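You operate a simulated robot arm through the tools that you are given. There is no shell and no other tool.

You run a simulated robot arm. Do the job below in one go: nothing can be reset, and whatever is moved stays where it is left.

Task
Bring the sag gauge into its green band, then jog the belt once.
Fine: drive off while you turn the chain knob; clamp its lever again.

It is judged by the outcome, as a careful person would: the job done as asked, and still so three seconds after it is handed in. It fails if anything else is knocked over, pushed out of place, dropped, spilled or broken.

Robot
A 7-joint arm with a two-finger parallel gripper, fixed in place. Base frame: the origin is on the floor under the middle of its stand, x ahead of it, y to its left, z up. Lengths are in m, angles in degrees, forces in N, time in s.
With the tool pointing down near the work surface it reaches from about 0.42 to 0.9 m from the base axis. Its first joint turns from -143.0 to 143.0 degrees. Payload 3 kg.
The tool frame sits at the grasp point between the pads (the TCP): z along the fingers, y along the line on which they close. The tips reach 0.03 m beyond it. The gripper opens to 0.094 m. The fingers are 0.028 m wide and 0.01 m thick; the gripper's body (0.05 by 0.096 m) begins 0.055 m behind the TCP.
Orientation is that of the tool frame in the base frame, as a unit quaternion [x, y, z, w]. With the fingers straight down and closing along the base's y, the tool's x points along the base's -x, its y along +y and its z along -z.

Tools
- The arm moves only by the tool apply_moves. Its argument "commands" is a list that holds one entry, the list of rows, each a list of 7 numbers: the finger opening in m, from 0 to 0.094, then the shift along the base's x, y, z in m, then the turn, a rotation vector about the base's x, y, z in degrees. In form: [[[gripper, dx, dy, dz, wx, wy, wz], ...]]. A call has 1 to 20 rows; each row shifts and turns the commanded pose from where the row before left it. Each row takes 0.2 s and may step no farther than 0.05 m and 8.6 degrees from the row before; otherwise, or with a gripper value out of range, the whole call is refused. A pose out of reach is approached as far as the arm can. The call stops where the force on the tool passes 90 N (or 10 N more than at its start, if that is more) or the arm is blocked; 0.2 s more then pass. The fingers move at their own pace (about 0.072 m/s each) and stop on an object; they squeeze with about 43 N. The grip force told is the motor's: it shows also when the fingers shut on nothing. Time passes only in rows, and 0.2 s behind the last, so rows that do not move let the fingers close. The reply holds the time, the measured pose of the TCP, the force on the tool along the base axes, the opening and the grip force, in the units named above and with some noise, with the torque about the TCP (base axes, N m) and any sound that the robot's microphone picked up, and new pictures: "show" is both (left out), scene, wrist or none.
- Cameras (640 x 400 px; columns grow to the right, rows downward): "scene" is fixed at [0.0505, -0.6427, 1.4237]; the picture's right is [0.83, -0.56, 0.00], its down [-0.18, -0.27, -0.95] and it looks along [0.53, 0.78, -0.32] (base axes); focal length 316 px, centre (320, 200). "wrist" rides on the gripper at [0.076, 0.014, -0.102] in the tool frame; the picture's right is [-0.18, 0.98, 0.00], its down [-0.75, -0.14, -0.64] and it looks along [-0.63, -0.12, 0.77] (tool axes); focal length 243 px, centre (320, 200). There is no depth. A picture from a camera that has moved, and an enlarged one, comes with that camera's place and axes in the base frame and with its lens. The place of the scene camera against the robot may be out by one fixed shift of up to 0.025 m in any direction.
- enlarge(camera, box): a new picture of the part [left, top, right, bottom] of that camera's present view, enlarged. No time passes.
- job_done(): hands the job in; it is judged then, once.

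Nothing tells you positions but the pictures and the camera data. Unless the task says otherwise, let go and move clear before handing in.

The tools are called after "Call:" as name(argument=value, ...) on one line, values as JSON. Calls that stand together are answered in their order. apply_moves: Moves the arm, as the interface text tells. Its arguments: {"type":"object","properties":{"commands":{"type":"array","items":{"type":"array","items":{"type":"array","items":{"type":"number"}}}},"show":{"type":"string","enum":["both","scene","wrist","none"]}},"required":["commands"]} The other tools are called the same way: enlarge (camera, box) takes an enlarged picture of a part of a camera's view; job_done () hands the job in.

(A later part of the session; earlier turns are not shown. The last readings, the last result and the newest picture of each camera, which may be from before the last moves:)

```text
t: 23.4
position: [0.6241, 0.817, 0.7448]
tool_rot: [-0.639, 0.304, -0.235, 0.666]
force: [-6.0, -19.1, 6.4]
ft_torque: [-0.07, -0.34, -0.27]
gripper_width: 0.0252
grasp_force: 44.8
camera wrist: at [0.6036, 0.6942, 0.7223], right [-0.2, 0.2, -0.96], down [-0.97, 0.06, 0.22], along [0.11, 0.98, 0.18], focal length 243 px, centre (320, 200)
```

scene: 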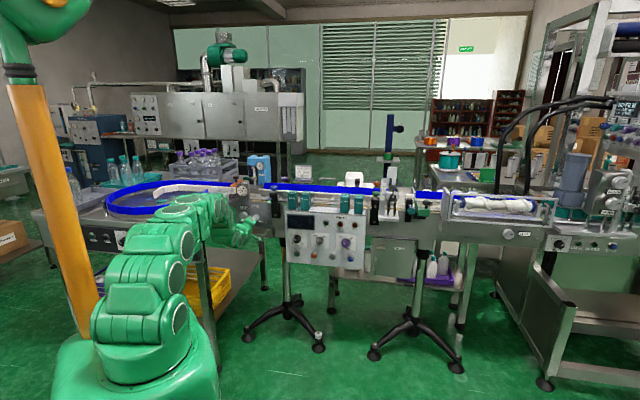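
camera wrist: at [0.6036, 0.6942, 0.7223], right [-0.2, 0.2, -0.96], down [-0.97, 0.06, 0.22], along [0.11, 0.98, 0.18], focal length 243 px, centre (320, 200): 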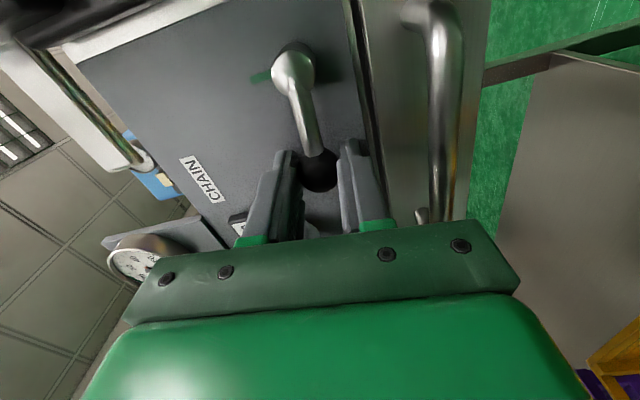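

Call:
apply_moves(commands=[[[0.015, -0.0001, 0.0003, -0.0053, -4.24, -4.24, 0], [0.015, 0, 0, 0, 0, 0, 0]]], show="wrist")

Call:
enlarge(camera="scene", box=[225, 175, 285, 245])

```text
t: 24.0
position: [0.6253, 0.8196, 0.741]
tool_rot: [-0.653, 0.272, -0.27, 0.653]
force: [-11.4, -20.1, 17.3]
ft_torque: [0.33, -0.18, -0.54]
gripper_width: 0.0252
grasp_force: 45.2
camera wrist: at [0.6051, 0.6935, 0.7264], right [-0.13, 0.13, -0.98], down [-0.99, 0.08, 0.14], along [0.1, 0.99, 0.12], focal length 243 px, centre (320, 200)
```

wrist: 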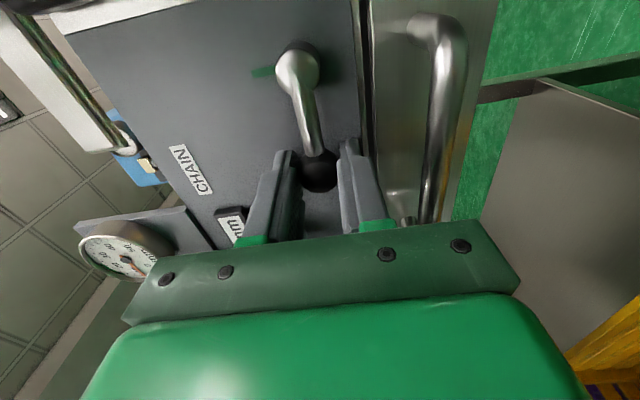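

```text
5.71 times, centred on (255, 210) of scene
camera zoom: at [0.0505, -0.6427, 1.4237], right [0.83, -0.56, 0.0], down [-0.18, -0.27, -0.95], along [0.53, 0.78, -0.32], focal length 1803 px, centre (691, 143)
```

zoom: 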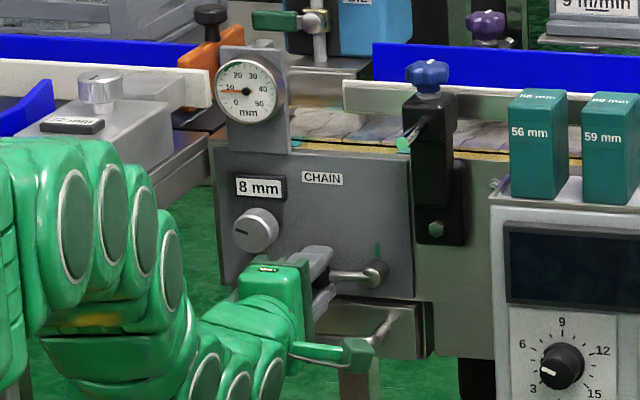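

The lever now points left, 90° off its green mark, so it is released. I'll open, back straight out, roll the tool upright again and line up with the chain knob.

Call:
apply_moves(commands=[[[0.042, 0, 0, 0, 0, 0, 0], [0.042, 0, 0, 0, 0, 0, 0], [0.042, -0.016, -0.016, 0, 0, 0, 0], [0.042, -0.016, -0.016, 0, 0, 0, 0], [0.042, -0.016, -0.016, 0, 0, 0, 0], [0.042, -0.016, -0.016, 0, 0, 0, 0], [0.05, -0.00376, 0.00376, 0.0038, 5.785, 5.785, 0], [0.055, -0.00376, 0.00376, 0.0038, 5.785, 5.785, 0], [0.055, -0.00376, 0.00376, 0.0038, 5.785, 5.785, 0], [0.055, -0.00376, 0.00376, 0.0038, 5.785, 5.785, 0], [0.055, -0.00376, 0.00376, 0.0038, 5.785, 5.785, 0], [0.055, -0.00376, 0.00376, 0.0038, 5.785, 5.785, 0], [0.055, -0.00376, 0.00376, 0.0038, 5.785, 5.785, 0], [0.055, -0.00376, 0.00376, 0.0038, 5.785, 5.785, 0], [0.055, -0.00376, 0.00376, 0.0038, 5.785, 5.785, 0], [0.055, -0.00376, 0.00376, 0.0038, 5.785, 5.785, 0], [0.055, -0.00376, 0.00376, 0.0038, 5.785, 5.785, 0], [0.055, 0, 0, 0, 0, 0, 0]]])

```text
t: 27.8
position: [0.5185, 0.7963, 0.7818]
tool_rot: [-0.27, 0.653, 0.272, 0.653]
force: [0.2, -0.3, 0.4]
ft_torque: [0.01, -0.01, 0.0]
gripper_width: 0.0552
grasp_force: 0.1
camera wrist: at [0.4344, 0.7343, 0.7056], right [-0.69, 0.69, 0.19], down [-0.35, -0.56, 0.75], along [0.63, 0.46, 0.63], focal length 243 px, centre (320, 200)
```

scene: 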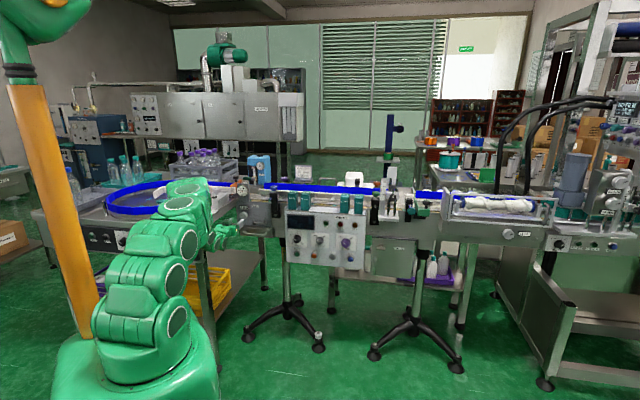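
wrist: 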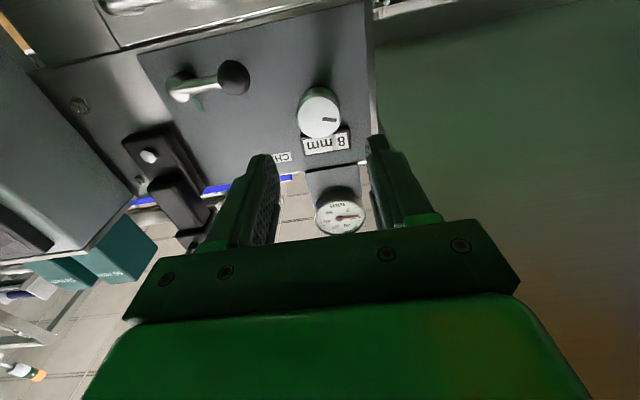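

Call:
enlarge(camera="wrist", box=[260, 70, 400, 250])

```text
2.22 times, centred on (330, 160) of wrist
camera zoom: at [0.4344, 0.7343, 0.7056], right [-0.69, 0.69, 0.19], down [-0.35, -0.56, 0.75], along [0.63, 0.46, 0.63], focal length 539 px, centre (298, 289)
```

zoom: 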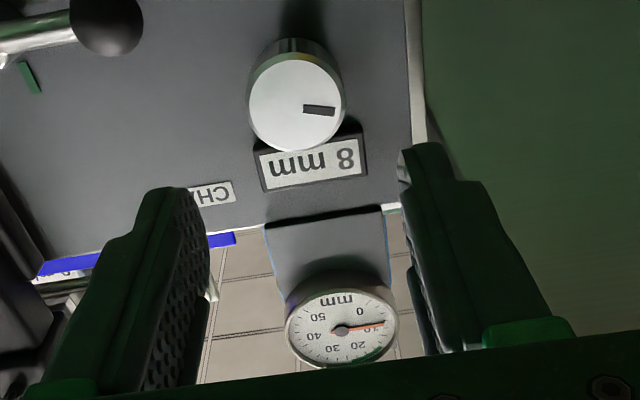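

The knob is lined up on the tool axis, with its pointer at about 9 o'clock. I'll move in around it and grip.

Call:
apply_moves(commands=[[[0.054, 0.0157, 0.0155, 0, 0, 0, 0], [0.054, 0.0157, 0.0155, 0, 0, 0, 0], [0.054, 0.0157, 0.0155, 0, 0, 0, 0], [0.054, 0.0157, 0.0155, 0, 0, 0, 0], [0.054, 0, 0, 0, 0, 0, 0]]], show="wrist")

```text
t: 29.0
position: [0.5818, 0.8576, 0.7833]
tool_rot: [-0.27, 0.653, 0.272, 0.653]
force: [-0.5, -0.5, 0.4]
ft_torque: [0.02, -0.02, 0.03]
gripper_width: 0.0543
grasp_force: 0.1
camera wrist: at [0.4978, 0.7955, 0.7064], right [-0.69, 0.69, 0.19], down [-0.35, -0.56, 0.75], along [0.63, 0.46, 0.63], focal length 243 px, centre (320, 200)
```

wrist: 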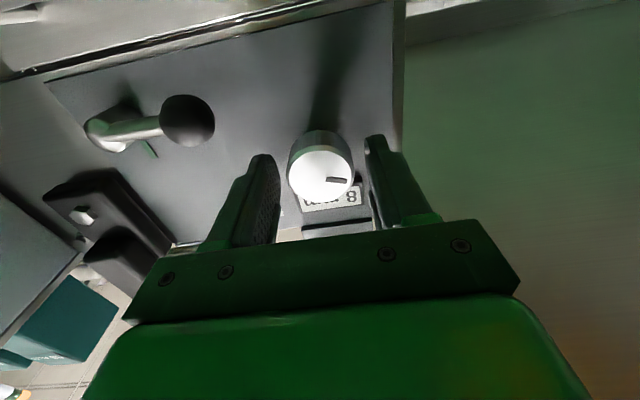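

Call:
apply_moves(commands=[[[0.04, 0, 0, 0, 0, 0, 0], [0.025, 0, 0, 0, 0, 0, 0], [0.025, 0, 0, 0, 0, 0, 0]]])

Call:
enlarge(camera="scene", box=[225, 175, 285, 215])

```text
t: 29.8
position: [0.5806, 0.857, 0.7826]
tool_rot: [-0.27, 0.653, 0.273, 0.653]
force: [2.7, 10.3, -0.4]
ft_torque: [-0.19, 0.2, 0.11]
gripper_width: 0.0375
grasp_force: 45.6
camera wrist: at [0.4975, 0.7956, 0.7063], right [-0.7, 0.69, 0.19], down [-0.35, -0.56, 0.75], along [0.63, 0.46, 0.63], focal length 243 px, centre (320, 200)
```

scene: 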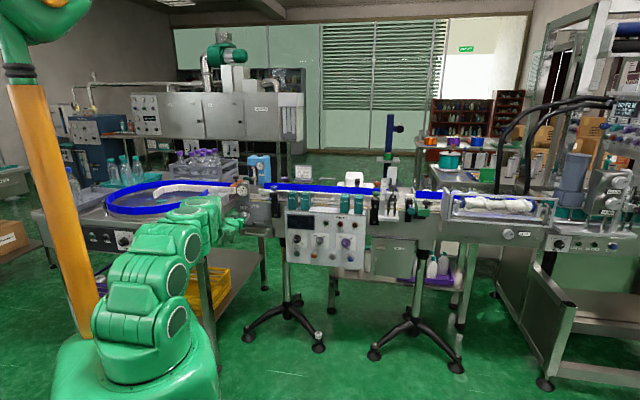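
wrist: 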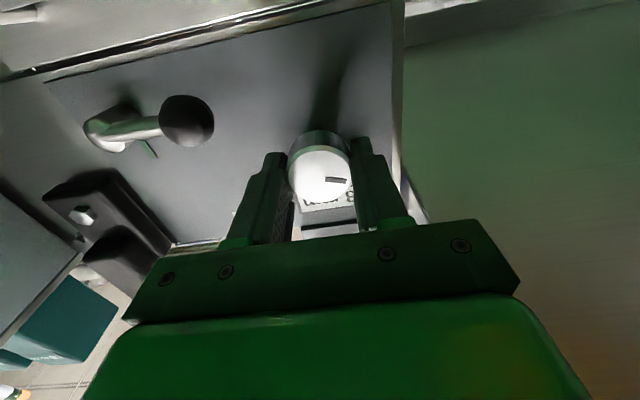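

```text
10.00 times, centred on (255, 195) of scene
camera zoom: at [0.0505, -0.6427, 1.4237], right [0.83, -0.56, 0.0], down [-0.18, -0.27, -0.95], along [0.53, 0.78, -0.32], focal length 3155 px, centre (970, 250)
```

zoom: 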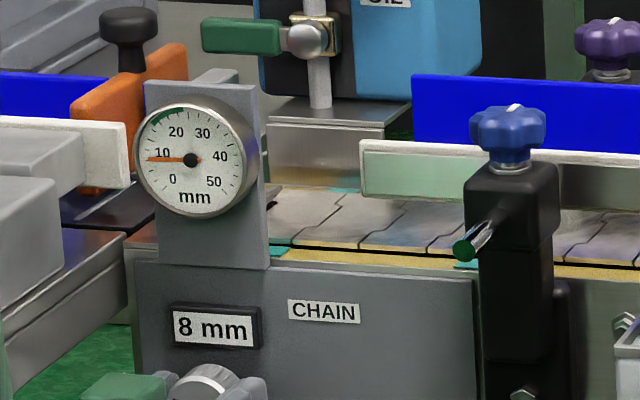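

I'm gripping the knob at 37.5 mm, and the scene camera still has a clear view of the gauge and readout. I'll turn 16° clockwise as a test and see how the gauge reacts.

Call:
apply_moves(commands=[[[0.025, 0, 0, 0, 5.657, 5.657, 0], [0.025, 0, 0, 0, 5.657, 5.657, 0], [0.025, 0, 0, 0, 0, 0, 0]]], show="wrist")

Call:
enlarge(camera="scene", box=[225, 175, 285, 215])

```text
t: 30.6
position: [0.5814, 0.8572, 0.7825]
tool_rot: [-0.174, 0.685, 0.359, 0.61]
force: [-16.7, -27.4, 10.8]
ft_torque: [0.42, -0.38, -0.15]
gripper_width: 0.0378
grasp_force: 45.1
camera wrist: at [0.4832, 0.8103, 0.713], right [-0.63, 0.63, 0.45], down [-0.21, -0.7, 0.68], along [0.75, 0.34, 0.57], focal length 243 px, centre (320, 200)
```

wrist: 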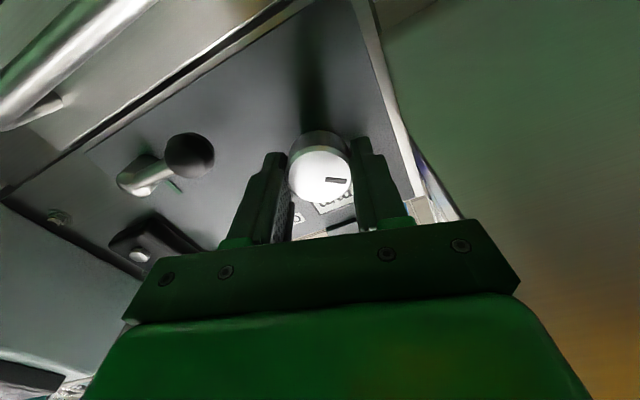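

```text
10.00 times, centred on (255, 195) of scene
camera zoom: at [0.0505, -0.6427, 1.4237], right [0.83, -0.56, 0.0], down [-0.18, -0.27, -0.95], along [0.53, 0.78, -0.32], focal length 3155 px, centre (970, 250)
```

zoom: 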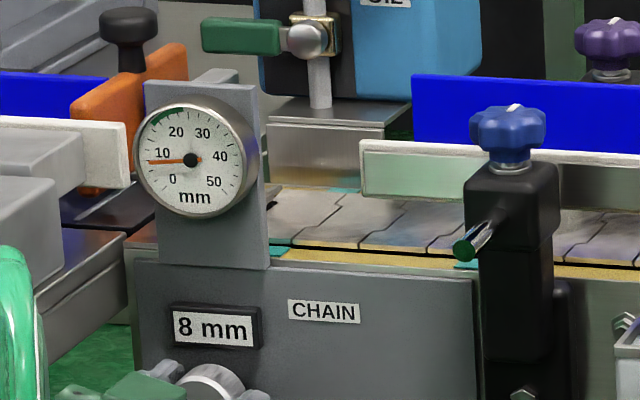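

Clockwise lowered the needle slightly, so counter-clockwise raises the sag. I'll turn counter-clockwise and watch the gauge.

Call:
apply_moves(commands=[[[0.025, 0, 0, 0, -5.657, -5.657, 0], [0.025, 0, 0, 0, -5.657, -5.657, 0], [0.025, 0, 0, 0, -5.657, -5.657, 0], [0.025, 0, 0, 0, -5.657, -5.657, 0], [0.025, 0, 0, 0, -5.657, -5.657, 0], [0.025, 0, 0, 0, -5.657, -5.657, 0], [0.025, 0, 0, 0, -5.657, -5.657, 0], [0.025, 0, 0, 0, 0, 0, 0]]], show="wrist")

Call:
enlarge(camera="scene", box=[225, 175, 285, 215])

```text
t: 32.4
position: [0.58, 0.8586, 0.7821]
tool_rot: [-0.478, 0.52, 0.031, 0.707]
force: [5.5, 9.9, 17.7]
ft_torque: [0.27, -0.27, 0.18]
gripper_width: 0.0378
grasp_force: 44.7
camera wrist: at [0.5347, 0.7596, 0.7142], right [-0.62, 0.62, -0.49], down [-0.72, -0.19, 0.67], along [0.32, 0.76, 0.56], focal length 243 px, centre (320, 200)
```

wrist: 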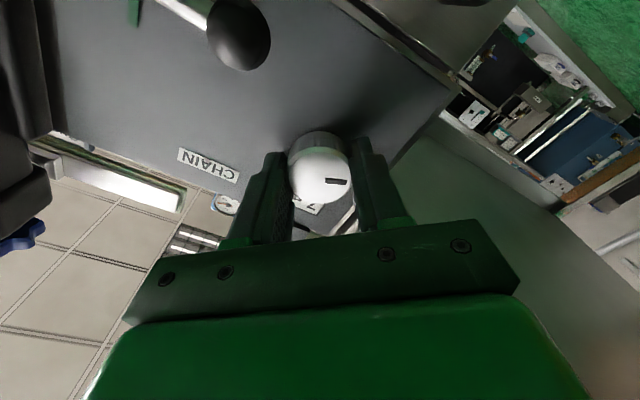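

```text
10.00 times, centred on (255, 195) of scene
camera zoom: at [0.0505, -0.6427, 1.4237], right [0.83, -0.56, 0.0], down [-0.18, -0.27, -0.95], along [0.53, 0.78, -0.32], focal length 3155 px, centre (970, 250)
```

zoom: 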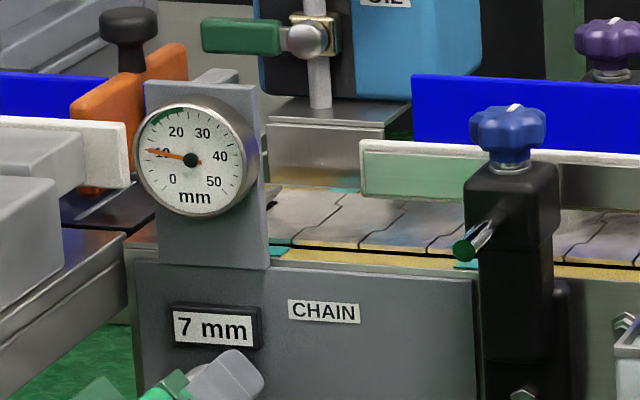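

Counter-clockwise raises the sag while the take-up readout falls, as it should. I'll keep turning.

Call:
apply_moves(commands=[[[0.025, 0, 0, 0, -5.657, -5.657, 0], [0.025, 0, 0, 0, -5.657, -5.657, 0], [0.025, 0, 0, 0, -5.657, -5.657, 0], [0.025, 0, 0, 0, -5.657, -5.657, 0], [0.025, 0, 0, 0, -5.657, -5.657, 0], [0.025, 0, 0, 0, -5.657, -5.657, 0], [0.025, 0, 0, 0, 0, 0, 0]]], show="wrist")

Call:
enlarge(camera="scene", box=[225, 175, 285, 215])

```text
t: 34.0
position: [0.5797, 0.8584, 0.7822]
tool_rot: [-0.649, 0.28, -0.259, 0.659]
force: [17.0, 27.9, 9.4]
ft_torque: [0.09, -0.11, 0.51]
gripper_width: 0.0377
grasp_force: 44.9
camera wrist: at [0.561, 0.7326, 0.7644], right [-0.15, 0.15, -0.98], down [-0.98, 0.07, 0.17], along [0.1, 0.99, 0.14], focal length 243 px, centre (320, 200)
```

wrist: 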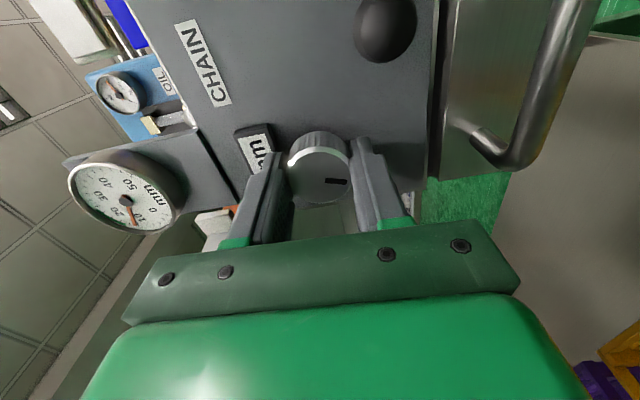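

```text
10.00 times, centred on (255, 195) of scene
camera zoom: at [0.0505, -0.6427, 1.4237], right [0.83, -0.56, 0.0], down [-0.18, -0.27, -0.95], along [0.53, 0.78, -0.32], focal length 3155 px, centre (970, 250)
```

zoom: 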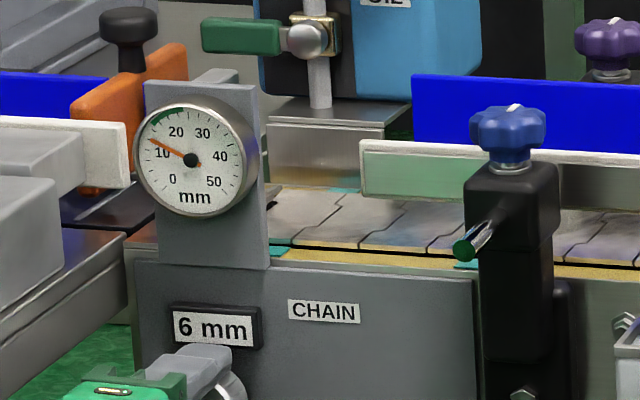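

The needle is at about 12–13 mm, and the green band is centred near 20, which needs roughly 120° more counter-clockwise. I'll let go, back off a little, roll the tool back the other way and take a fresh grip.

Call:
apply_moves(commands=[[[0.045, 0, 0, 0, 0, 0, 0], [0.045, 0, 0, 0, 0, 0, 0], [0.045, -0.0159, -0.0159, 0, 0, 0, 0], [0.045, -0.0159, -0.0159, 0, 0, 0, 0], [0.054, 0, 0, 0, 5.657, 5.657, 0], [0.054, 0, 0, 0, 5.657, 5.657, 0], [0.054, 0, 0, 0, 5.657, 5.657, 0], [0.054, 0, 0, 0, 5.657, 5.657, 0], [0.054, 0, 0, 0, 5.657, 5.657, 0], [0.054, 0, 0, 0, 5.657, 5.657, 0], [0.054, 0, 0, 0, 5.657, 5.657, 0], [0.054, 0, 0, 0, 5.657, 5.657, 0], [0.054, 0, 0, 0, 5.657, 5.657, 0], [0.054, 0, 0, 0, 5.657, 5.657, 0], [0.054, 0, 0, 0, 5.657, 5.657, 0], [0.054, 0, 0, 0, 5.657, 5.657, 0], [0.054, 0, 0, 0, 5.657, 5.657, 0], [0.054, 0, 0, 0, 5.657, 5.657, 0], [0.054, 0, 0, 0, 5.657, 5.657, 0], [0.054, 0, 0, 0, 5.657, 5.657, 0]]])

Call:
enlarge(camera="scene", box=[225, 175, 285, 245])

```text
t: 38.2
position: [0.5485, 0.8266, 0.781]
tool_rot: [-0.029, 0.707, 0.479, 0.52]
force: [0.4, 0.1, 0.4]
ft_torque: [0.01, 0.01, -0.01]
gripper_width: 0.0541
grasp_force: 0.0
camera wrist: at [0.4329, 0.7975, 0.7319], right [-0.45, 0.45, 0.78], down [-0.03, -0.87, 0.48], along [0.89, 0.19, 0.4], focal length 243 px, centre (320, 200)
```

scene: 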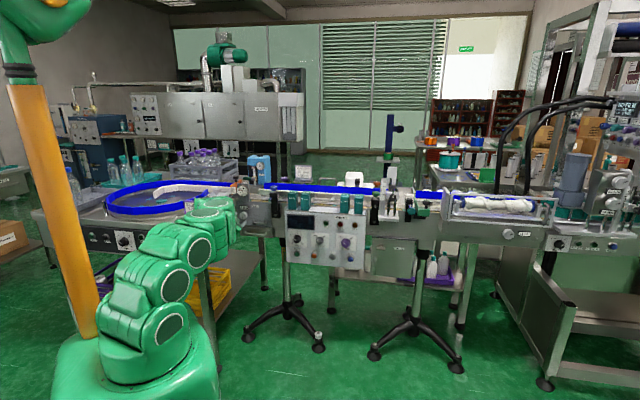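
wrist: 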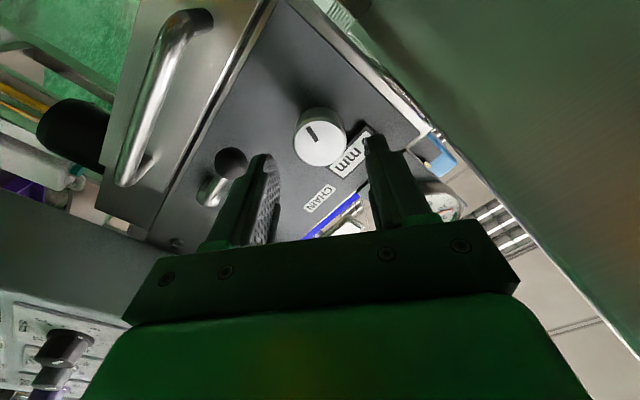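

```text
5.71 times, centred on (255, 210) of scene
camera zoom: at [0.0505, -0.6427, 1.4237], right [0.83, -0.56, 0.0], down [-0.18, -0.27, -0.95], along [0.53, 0.78, -0.32], focal length 1803 px, centre (691, 143)
```

zoom: 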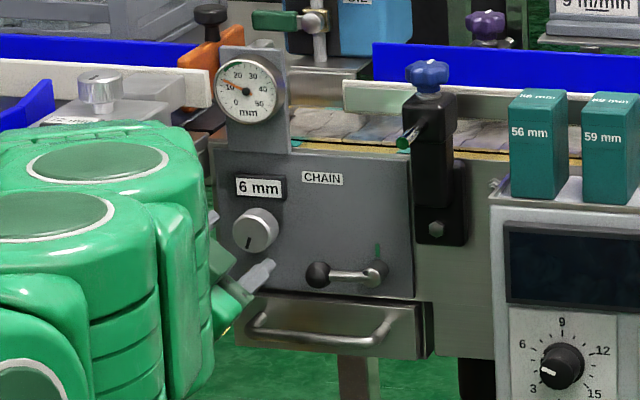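

I'm re-rolled to +40° with everything clear, and the lever is still released. I'll move back in and grip the knob again.

Call:
apply_moves(commands=[[[0.048, 0, 0, 0, 0, 0, 0], [0.048, 0.0159, 0.0159, 0.0005, 0, 0, 0], [0.048, 0.0159, 0.0159, 0, 0, 0, 0], [0.048, 0, 0, 0, 0, 0, 0], [0.025, 0, 0, 0, 0, 0, 0], [0.025, 0, 0, 0, 0, 0, 0], [0.025, 0, 0, 0, 0, 0, 0]]], show="wrist")

```text
t: 39.8
position: [0.5827, 0.8577, 0.7832]
tool_rot: [-0.028, 0.706, 0.479, 0.521]
force: [16.1, 5.9, -4.9]
ft_torque: [-0.13, 0.09, 0.04]
gripper_width: 0.0377
grasp_force: 45.2
camera wrist: at [0.4667, 0.8287, 0.7333], right [-0.45, 0.45, 0.77], down [-0.04, -0.87, 0.48], along [0.89, 0.19, 0.41], focal length 243 px, centre (320, 200)
```

wrist: 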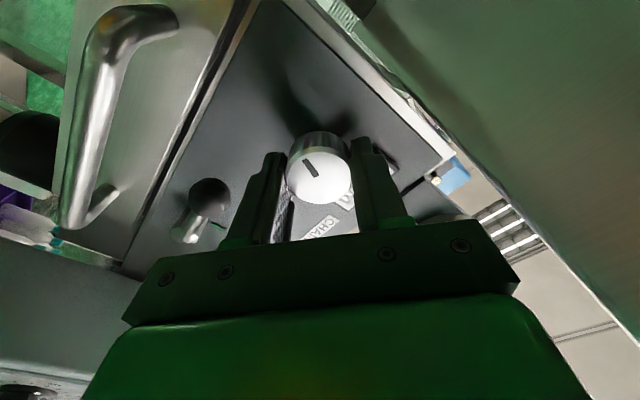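

Gripped again. I'll turn about 80° counter-clockwise and then check the gauge.

Call:
apply_moves(commands=[[[0.025, 0, 0, 0, -5.657, -5.657, 0], [0.025, 0, 0, 0, -5.657, -5.657, 0], [0.025, 0, 0, 0, -5.657, -5.657, 0], [0.025, 0, 0, 0, -5.657, -5.657, 0], [0.025, 0, 0, 0, -5.657, -5.657, 0], [0.025, 0, 0, 0, -5.657, -5.657, 0], [0.025, 0, 0, 0, -5.657, -5.657, 0], [0.025, 0, 0, 0, -5.657, -5.657, 0], [0.025, 0, 0, 0, -5.657, -5.657, 0], [0.025, 0, 0, 0, -5.657, -5.657, 0], [0.025, 0, 0, 0, 0, 0, 0]]], show="wrist")

Call:
enlarge(camera="scene", box=[225, 175, 285, 215])

```text
t: 42.2
position: [0.5808, 0.8581, 0.783]
tool_rot: [-0.477, 0.521, 0.032, 0.707]
force: [23.9, 15.8, 17.7]
ft_torque: [-0.09, 0.07, -0.26]
gripper_width: 0.0375
grasp_force: 45.3
camera wrist: at [0.5345, 0.7596, 0.7144], right [-0.62, 0.62, -0.49], down [-0.72, -0.19, 0.67], along [0.32, 0.76, 0.56], focal length 243 px, centre (320, 200)
```

wrist: 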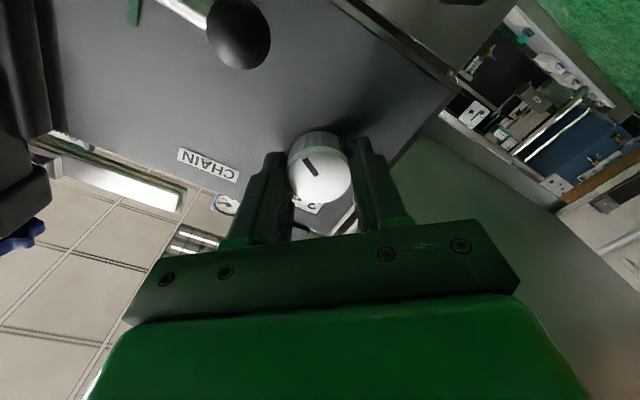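

```text
10.00 times, centred on (255, 195) of scene
camera zoom: at [0.0505, -0.6427, 1.4237], right [0.83, -0.56, 0.0], down [-0.18, -0.27, -0.95], along [0.53, 0.78, -0.32], focal length 3155 px, centre (970, 250)
```

zoom: 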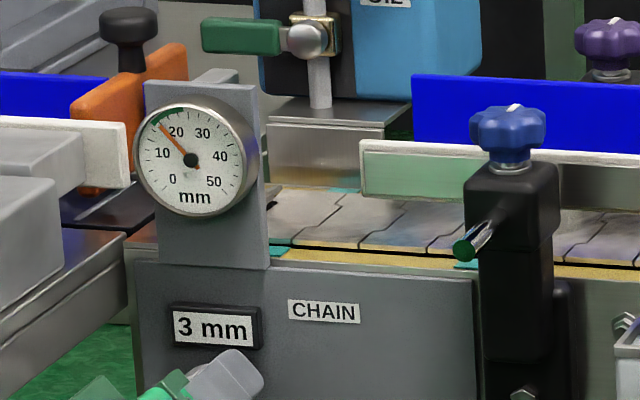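

Call:
enlarge(camera="scene", box=[236, 182, 252, 198])

```text
16.00 times, centred on (244, 190) of scene
camera zoom: at [0.0505, -0.6427, 1.4237], right [0.83, -0.56, 0.0], down [-0.18, -0.27, -0.95], along [0.53, 0.78, -0.32], focal length 5047 px, centre (1536, 360)
```

zoom: 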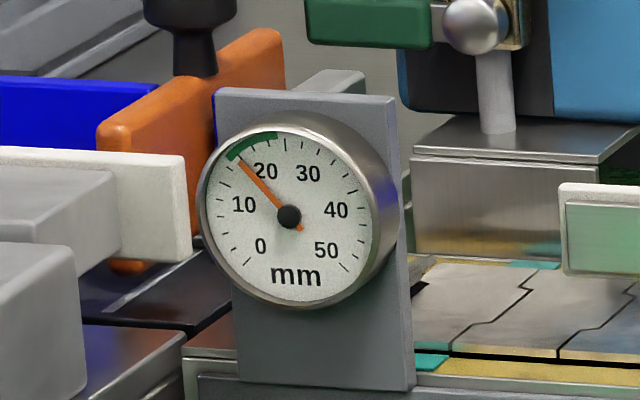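

The needle has just entered the green band. I'll turn about 48° more to put it near the middle.

Call:
apply_moves(commands=[[[0.025, 0, 0, 0, -5.657, -5.657, 0], [0.025, 0, 0, 0, -5.657, -5.657, 0], [0.025, 0, 0, 0, -5.657, -5.657, 0], [0.025, 0, 0, 0, -5.657, -5.657, 0], [0.025, 0, 0, 0, -5.657, -5.657, 0], [0.025, 0, 0, 0, -5.657, -5.657, 0], [0.025, 0, 0, 0, 0, 0, 0]]], show="wrist")

Call:
enlarge(camera="scene", box=[236, 182, 252, 198])

```text
t: 43.8
position: [0.5796, 0.8576, 0.7817]
tool_rot: [-0.649, 0.281, -0.258, 0.658]
force: [15.7, 20.0, 10.9]
ft_torque: [0.09, -0.15, 0.2]
gripper_width: 0.0378
grasp_force: 45.2
camera wrist: at [0.5609, 0.733, 0.7644], right [-0.15, 0.15, -0.98], down [-0.98, 0.07, 0.17], along [0.1, 0.99, 0.14], focal length 243 px, centre (320, 200)
```

wrist: 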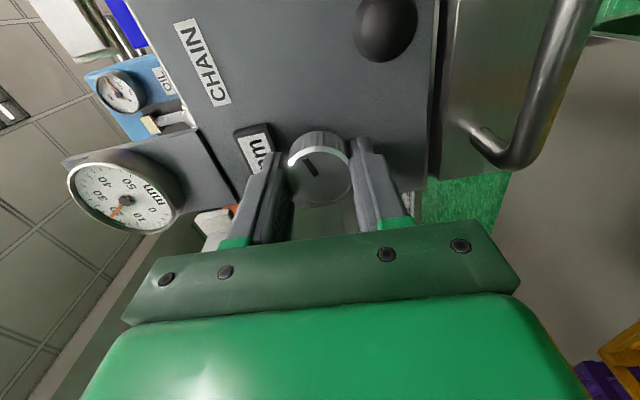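

```text
16.00 times, centred on (244, 190) of scene
camera zoom: at [0.0505, -0.6427, 1.4237], right [0.83, -0.56, 0.0], down [-0.18, -0.27, -0.95], along [0.53, 0.78, -0.32], focal length 5047 px, centre (1536, 360)
```

zoom: 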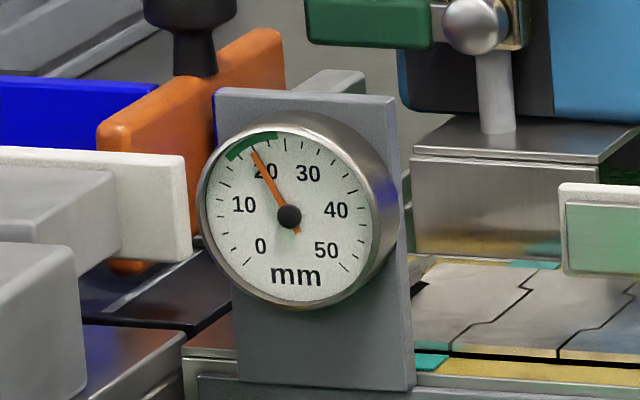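

The needle sits at 20, mid-band. I'll let go of the knob, back out, and line up with the lever ball to clamp it again.

Call:
apply_moves(commands=[[[0.045, 0, 0, 0, 0, 0, 0], [0.045, 0, 0, 0, 0, 0, 0], [0.045, -0.016, -0.016, 0, 0, 0, 0], [0.045, -0.016, -0.016, 0, 0, 0, 0], [0.045, -0.016, -0.016, 0, 0, 0, 0], [0.045, -0.016, -0.016, 0, 0, 0, 0], [0.042, 0.014, -0.014, -0.0135, -1.41, -1.41, 0], [0.042, 0.014, -0.014, -0.0135, 0, 0, 0], [0.042, 0.0134, -0.0134, -0.0135, 0, 0, 0], [0.042, 0, 0, 0, 0, 0, 0]]])

Call:
enlarge(camera="scene", box=[225, 175, 285, 245])

```text
t: 46.0
position: [0.5591, 0.753, 0.7412]
tool_rot: [-0.653, 0.27, -0.27, 0.654]
force: [-0.7, 0.3, -0.2]
ft_torque: [-0.02, 0.01, -0.02]
gripper_width: 0.042
grasp_force: 0.1
camera wrist: at [0.5398, 0.6273, 0.7267], right [-0.13, 0.13, -0.98], down [-0.99, 0.08, 0.14], along [0.1, 0.99, 0.12], focal length 243 px, centre (320, 200)
```

scene: 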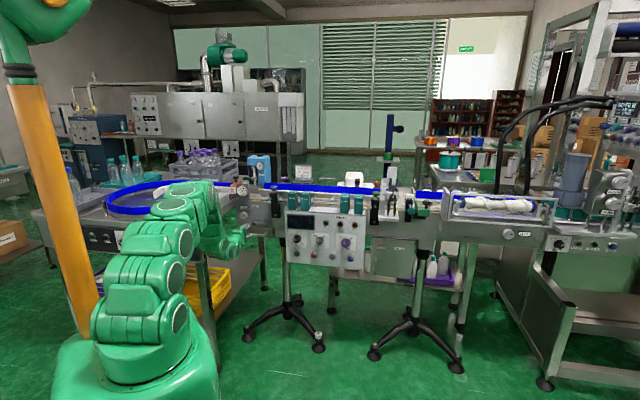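
wrist: 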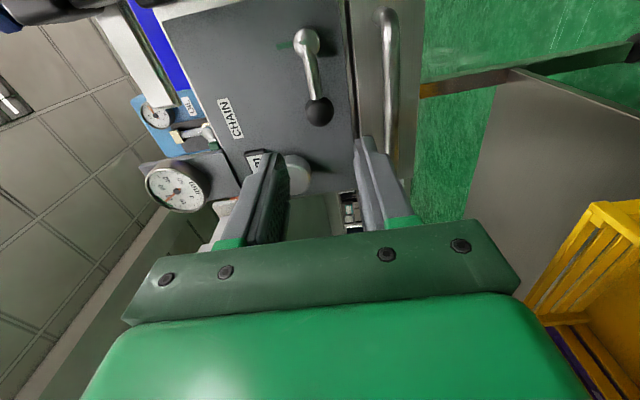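

```text
5.71 times, centred on (255, 210) of scene
camera zoom: at [0.0505, -0.6427, 1.4237], right [0.83, -0.56, 0.0], down [-0.18, -0.27, -0.95], along [0.53, 0.78, -0.32], focal length 1803 px, centre (691, 143)
```

zoom: 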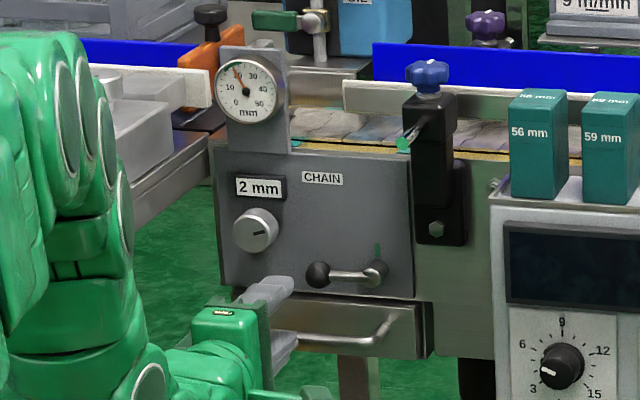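

The ball is exactly on the tool axis. I'll move in and grip it.

Call:
apply_moves(commands=[[[0.042, 0.0162, 0.0162, 0, 0, 0, 0], [0.042, 0.0162, 0.0162, 0, 0, 0, 0], [0.042, 0.0162, 0.0162, 0, 0, 0, 0], [0.042, 0.0162, 0.0162, 0, 0, 0, 0], [0.042, 0, 0, 0, 0, 0, 0], [0.015, 0, 0, 0, 0, 0, 0], [0.015, 0, 0, 0, 0, 0, 0], [0.015, 0, 0, 0, 0, 0, 0]]], show="wrist")

```text
t: 47.8
position: [0.6232, 0.8168, 0.7431]
tool_rot: [-0.653, 0.271, -0.27, 0.653]
force: [3.9, 5.2, 0.1]
ft_torque: [-0.03, -0.04, 0.03]
gripper_width: 0.0252
grasp_force: 45.4
camera wrist: at [0.6048, 0.6915, 0.7268], right [-0.13, 0.13, -0.98], down [-0.99, 0.08, 0.14], along [0.1, 0.99, 0.12], focal length 243 px, centre (320, 200)
```

wrist: 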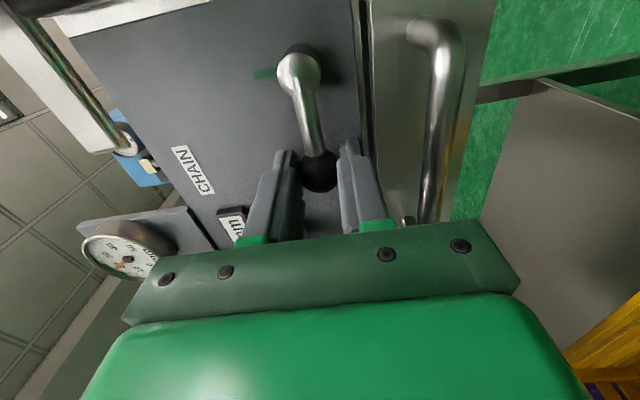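

The ball is gripped. I'll swing the lever back up along the same arc toward its green mark, first half.

Call:
apply_moves(commands=[[[0.015, 0.00035, -0.00035, 0.0071, 5.657, 5.657, 0], [0.015, 0.00105, -0.00105, 0.00696, 5.657, 5.657, 0], [0.015, 0.00173, -0.00173, 0.00669, 5.657, 5.657, 0], [0.015, 0.00236, -0.00236, 0.00628, 5.657, 5.657, 0], [0.015, 0.00296, -0.00296, 0.00576, 5.657, 5.657, 0], [0.015, 0.00349, -0.00349, 0.00512, 5.657, 5.657, 0]]], show="wrist")

```text
t: 49.2
position: [0.6362, 0.806, 0.7798]
tool_rot: [-0.486, 0.514, 0.022, 0.706]
force: [-7.3, -18.3, -8.2]
ft_torque: [-0.12, 0.02, 0.01]
gripper_width: 0.0252
grasp_force: 44.8
camera wrist: at [0.5906, 0.7055, 0.7126], right [-0.61, 0.6, -0.52], down [-0.73, -0.17, 0.66], along [0.31, 0.78, 0.55], focal length 243 px, centre (320, 200)
```

wrist: 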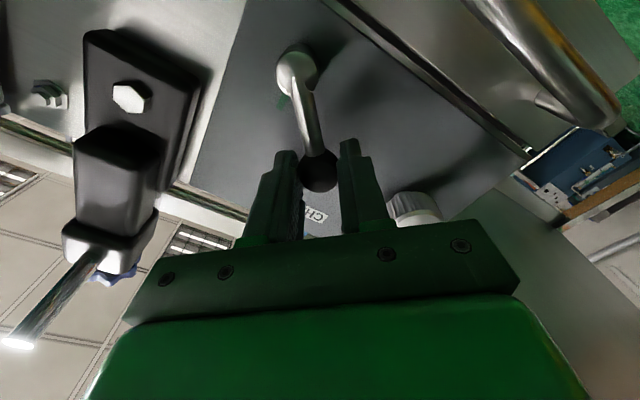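

Call:
apply_moves(commands=[[[0.015, 0.00376, -0.00416, 0.00438, 5.657, 5.657, 0], [0.015, 0.00416, -0.00456, 0.00356, 5.657, 5.657, 0], [0.015, 0.00467, -0.00467, 0.00267, 5.657, 5.657, 0], [0.015, 0.00488, -0.00488, 0.00172, 5.657, 5.657, 0], [0.015, 0.005, -0.005, 0.00074, 5.657, 5.657, 0], [0.015, 0.00126, -0.00126, 3e-05, 1.414, 1.414, 0], [0.015, 0, 0, 0, 0, 0, 0]]], show="wrist")

Call:
enlarge(camera="scene", box=[225, 175, 285, 245])

```text
t: 50.8
position: [0.6602, 0.7818, 0.7936]
tool_rot: [-0.269, 0.653, 0.272, 0.653]
force: [21.6, 20.6, 3.6]
ft_torque: [0.11, -0.11, -0.02]
gripper_width: 0.0255
grasp_force: 44.8
camera wrist: at [0.5756, 0.7196, 0.7166], right [-0.69, 0.69, 0.19], down [-0.35, -0.56, 0.75], along [0.63, 0.46, 0.63], focal length 243 px, centre (320, 200)
```

wrist: 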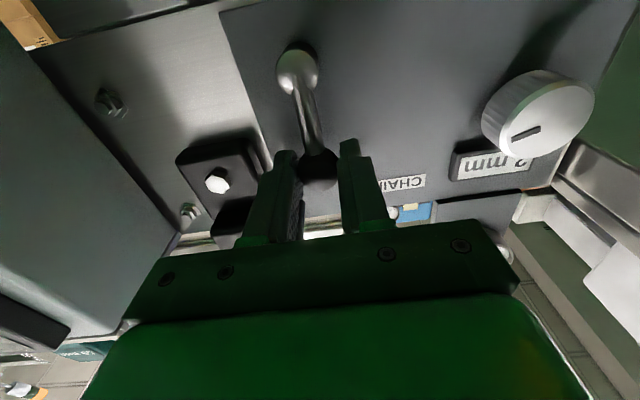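

```text
5.71 times, centred on (255, 210) of scene
camera zoom: at [0.0505, -0.6427, 1.4237], right [0.83, -0.56, 0.0], down [-0.18, -0.27, -0.95], along [0.53, 0.78, -0.32], focal length 1803 px, centre (691, 143)
```

zoom: 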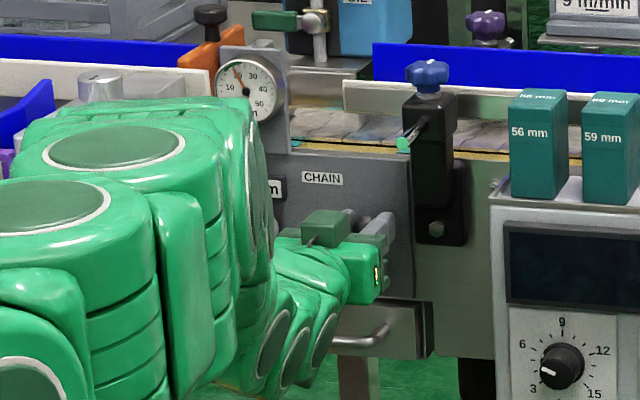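

The lever is upright again and centred on its pivot. I'll nudge it 2 mm further to feel whether it is against its clamped stop.

Call:
apply_moves(commands=[[[0.015, 0.0007, -0.002, 0, 1.2, 1.2, 0], [0.015, 0, 0, 0, 0, 0, 0]]], show="none")

```text
t: 51.4
position: [0.6589, 0.7799, 0.7932]
tool_rot: [-0.26, 0.657, 0.282, 0.649]
force: [17.8, 28.4, 9.3]
ft_torque: [0.33, -0.27, 0.09]
gripper_width: 0.0253
grasp_force: 45.2
```

Call:
apply_moves(commands=[[[0.015, 0.0024, -0.0012, 0, 0, 0, 0], [0.015, 0, 0, 0, 0, 0, 0]]], show="wrist")

```text
t: 52.0
position: [0.6591, 0.7792, 0.793]
tool_rot: [-0.262, 0.656, 0.282, 0.649]
force: [-31.1, -5.7, 22.3]
ft_torque: [0.48, -0.33, 0.3]
gripper_width: 0.0256
grasp_force: 45.6
camera wrist: at [0.5745, 0.7194, 0.7167], right [-0.69, 0.69, 0.22], down [-0.34, -0.57, 0.75], along [0.64, 0.45, 0.63], focal length 243 px, centre (320, 200)
```

wrist: 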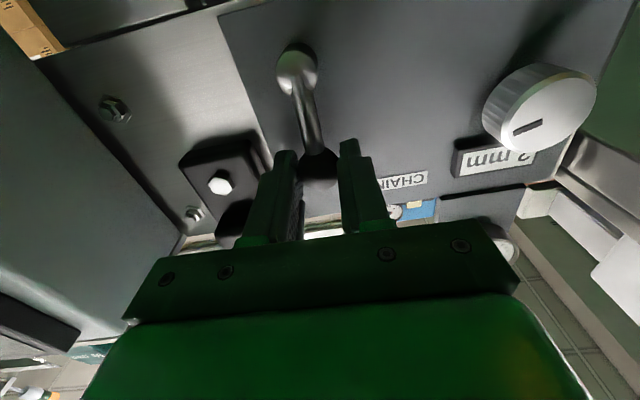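

There is a firm stop at upright, so the lever is fully clamped. I'll relax the side load, open, back straight out, and check the lever and gauge.

Call:
apply_moves(commands=[[[0.015, -0.0022, 0.0022, 0, -1.2, -1.2, 0], [0.046, 0, 0, 0, 0, 0, 0], [0.046, 0, 0, 0, 0, 0, 0], [0.046, -0.016, -0.016, 0, 0, 0, 0], [0.046, -0.016, -0.016, 0, 0, 0, 0], [0.046, -0.016, -0.016, 0, 0, 0, 0], [0.046, -0.016, -0.016, 0, 0, 0, 0], [0.046, -0.025, -0.025, 0, 0, 0, 0], [0.046, -0.025, -0.025, 0, 0, 0, 0], [0.046, 0, 0, 0, 0, 0, 0]]])

Call:
enlarge(camera="scene", box=[225, 175, 285, 245])

Call:
enlarge(camera="scene", box=[236, 182, 252, 198])

Call:
enlarge(camera="wrist", box=[260, 10, 460, 250])

```text
t: 54.2
position: [0.5467, 0.666, 0.7923]
tool_rot: [-0.268, 0.654, 0.272, 0.653]
force: [0.2, 1.0, -0.3]
ft_torque: [-0.04, -0.01, 0.0]
gripper_width: 0.046
grasp_force: 0.0
camera wrist: at [0.4629, 0.6037, 0.7159], right [-0.69, 0.69, 0.19], down [-0.35, -0.56, 0.75], along [0.63, 0.46, 0.63], focal length 243 px, centre (320, 200)
```

scene: 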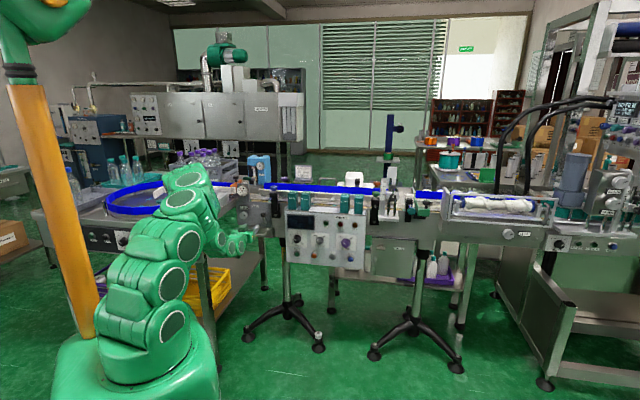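
wrist: 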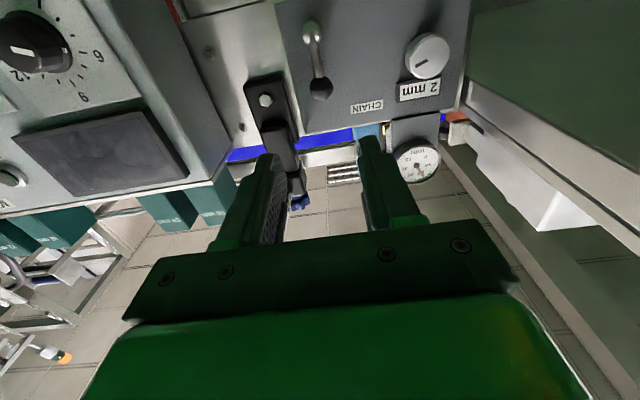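

```text
5.71 times, centred on (255, 210) of scene
camera zoom: at [0.0505, -0.6427, 1.4237], right [0.83, -0.56, 0.0], down [-0.18, -0.27, -0.95], along [0.53, 0.78, -0.32], focal length 1803 px, centre (691, 143)
```

zoom: 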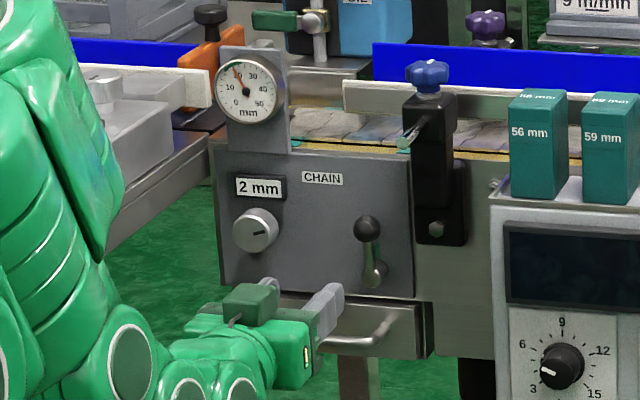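

```text
16.00 times, centred on (244, 190) of scene
camera zoom: at [0.0505, -0.6427, 1.4237], right [0.83, -0.56, 0.0], down [-0.18, -0.27, -0.95], along [0.53, 0.78, -0.32], focal length 5047 px, centre (1536, 360)
```

zoom: 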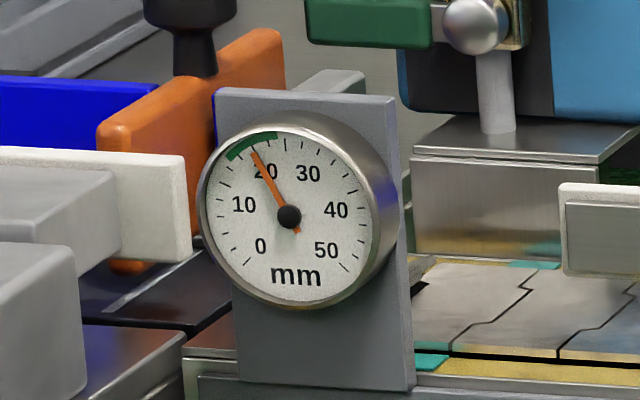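

```text
1.67 times, centred on (360, 130) of wrist
camera zoom: at [0.4629, 0.6037, 0.7159], right [-0.69, 0.69, 0.19], down [-0.35, -0.56, 0.75], along [0.63, 0.46, 0.63], focal length 404 px, centre (253, 317)
```

zoom: 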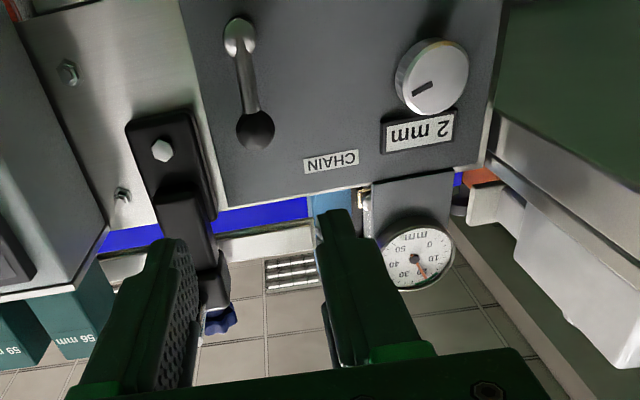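

The gauge reads 20 mm in the green band and the lever is upright and clamped. Next I'll return to the DRIVE knob, pre-rolled so I can turn it clockwise back to ON.

Call:
apply_moves(commands=[[[0.06, 0.0239, -0.0283, -0.0075, -5.586, -5.586, 0], [0.07, 0.0239, -0.0283, -0.0075, -5.586, -5.586, 0], [0.07, 0.0239, -0.0283, -0.0075, -5.586, -5.586, 0], [0.07, 0.0239, -0.0283, -0.0075, -5.586, -5.586, 0], [0.07, 0.0239, -0.0283, -0.0075, -5.586, -5.586, 0], [0.07, 0.0239, -0.0283, -0.0075, -5.586, -5.586, 0], [0.07, 0.0239, -0.0283, -0.0075, -5.586, -5.586, 0], [0.07, 0.0239, -0.0283, -0.0075, -5.586, -5.586, 0], [0.07, 0.0239, -0.0283, -0.0075, -5.586, -5.586, 0], [0.07, 0.0239, -0.0283, -0.0075, -5.586, -5.586, 0], [0.07, 0.0239, -0.0283, -0.0075, 0, 0, 0], [0.07, 0.0239, -0.0283, -0.0075, 0, 0, 0], [0.07, 0, 0, 0, 0, 0, 0]]])

Call:
enlarge(camera="scene", box=[255, 205, 285, 235])

```text
t: 57.0
position: [0.8345, 0.3266, 0.7031]
tool_rot: [-0.624, 0.332, -0.206, 0.676]
force: [-0.7, 0.3, 0.2]
ft_torque: [0.01, 0.02, 0.01]
gripper_width: 0.07
grasp_force: 0.1
camera wrist: at [0.8114, 0.2034, 0.674], right [-0.26, 0.26, -0.93], down [-0.96, 0.05, 0.28], along [0.12, 0.96, 0.24], focal length 243 px, centre (320, 200)
```

scene: 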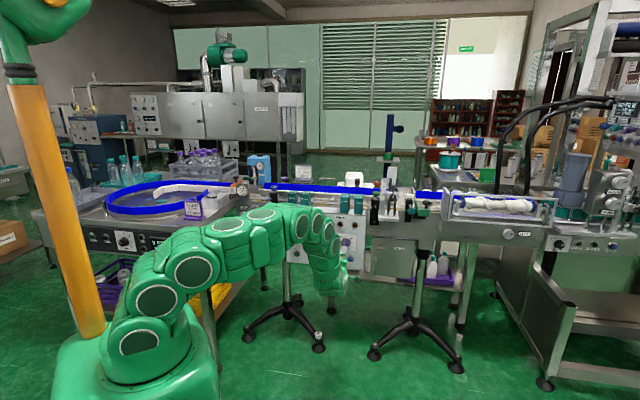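
wrist: 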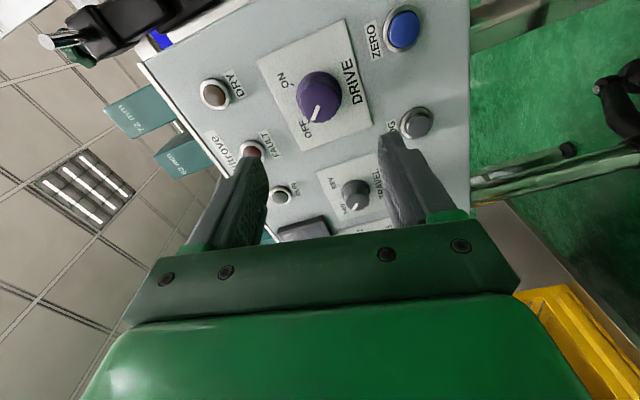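

```text
13.33 times, centred on (270, 220) of scene
camera zoom: at [0.0505, -0.6427, 1.4237], right [0.83, -0.56, 0.0], down [-0.18, -0.27, -0.95], along [0.53, 0.78, -0.32], focal length 4206 px, centre (987, -67)
```

zoom: 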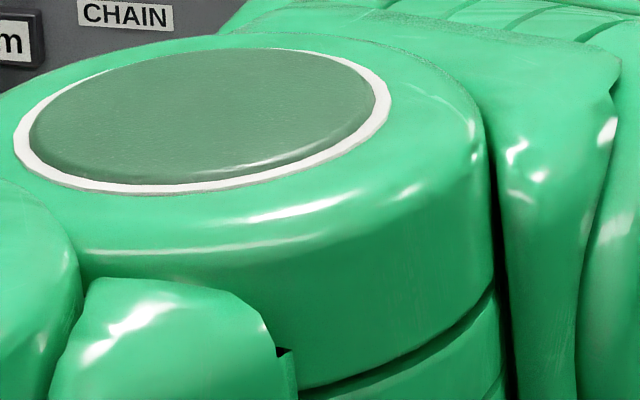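

Lined up with the DRIVE knob, which still points at OFF. I'll move in and grip.

Call:
apply_moves(commands=[[[0.07, 0.02, 0.02, 0, 0, 0, 0], [0.07, 0.02, 0.02, 0, 0, 0, 0], [0.07, 0.02, 0.02, 0, 0, 0, 0], [0.07, 0.02, 0.0195, 0, 0, 0, 0], [0.07, 0, 0, 0, 0, 0, 0], [0.03, 0, 0, 0, 0, 0, 0], [0.03, 0, 0, 0, 0, 0, 0], [0.03, 0, 0, 0, 0, 0, 0]]], show="wrist")

```text
t: 58.8
position: [0.9138, 0.4069, 0.7038]
tool_rot: [-0.624, 0.332, -0.206, 0.676]
force: [13.5, 10.0, -3.3]
ft_torque: [-0.15, 0.14, -0.02]
gripper_width: 0.0394
grasp_force: 45.1
camera wrist: at [0.8914, 0.2838, 0.6748], right [-0.26, 0.26, -0.93], down [-0.96, 0.05, 0.28], along [0.12, 0.96, 0.24], focal length 243 px, centre (320, 200)
```

wrist: 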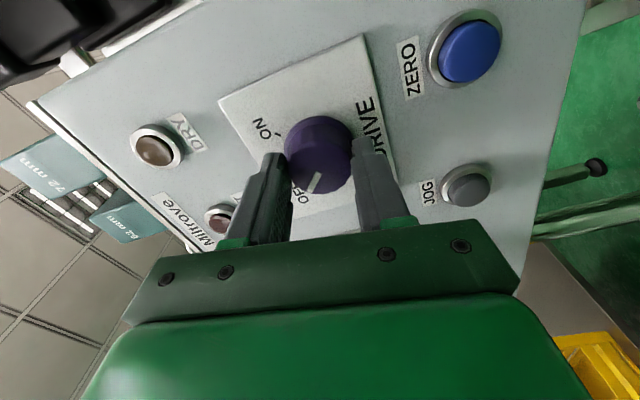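

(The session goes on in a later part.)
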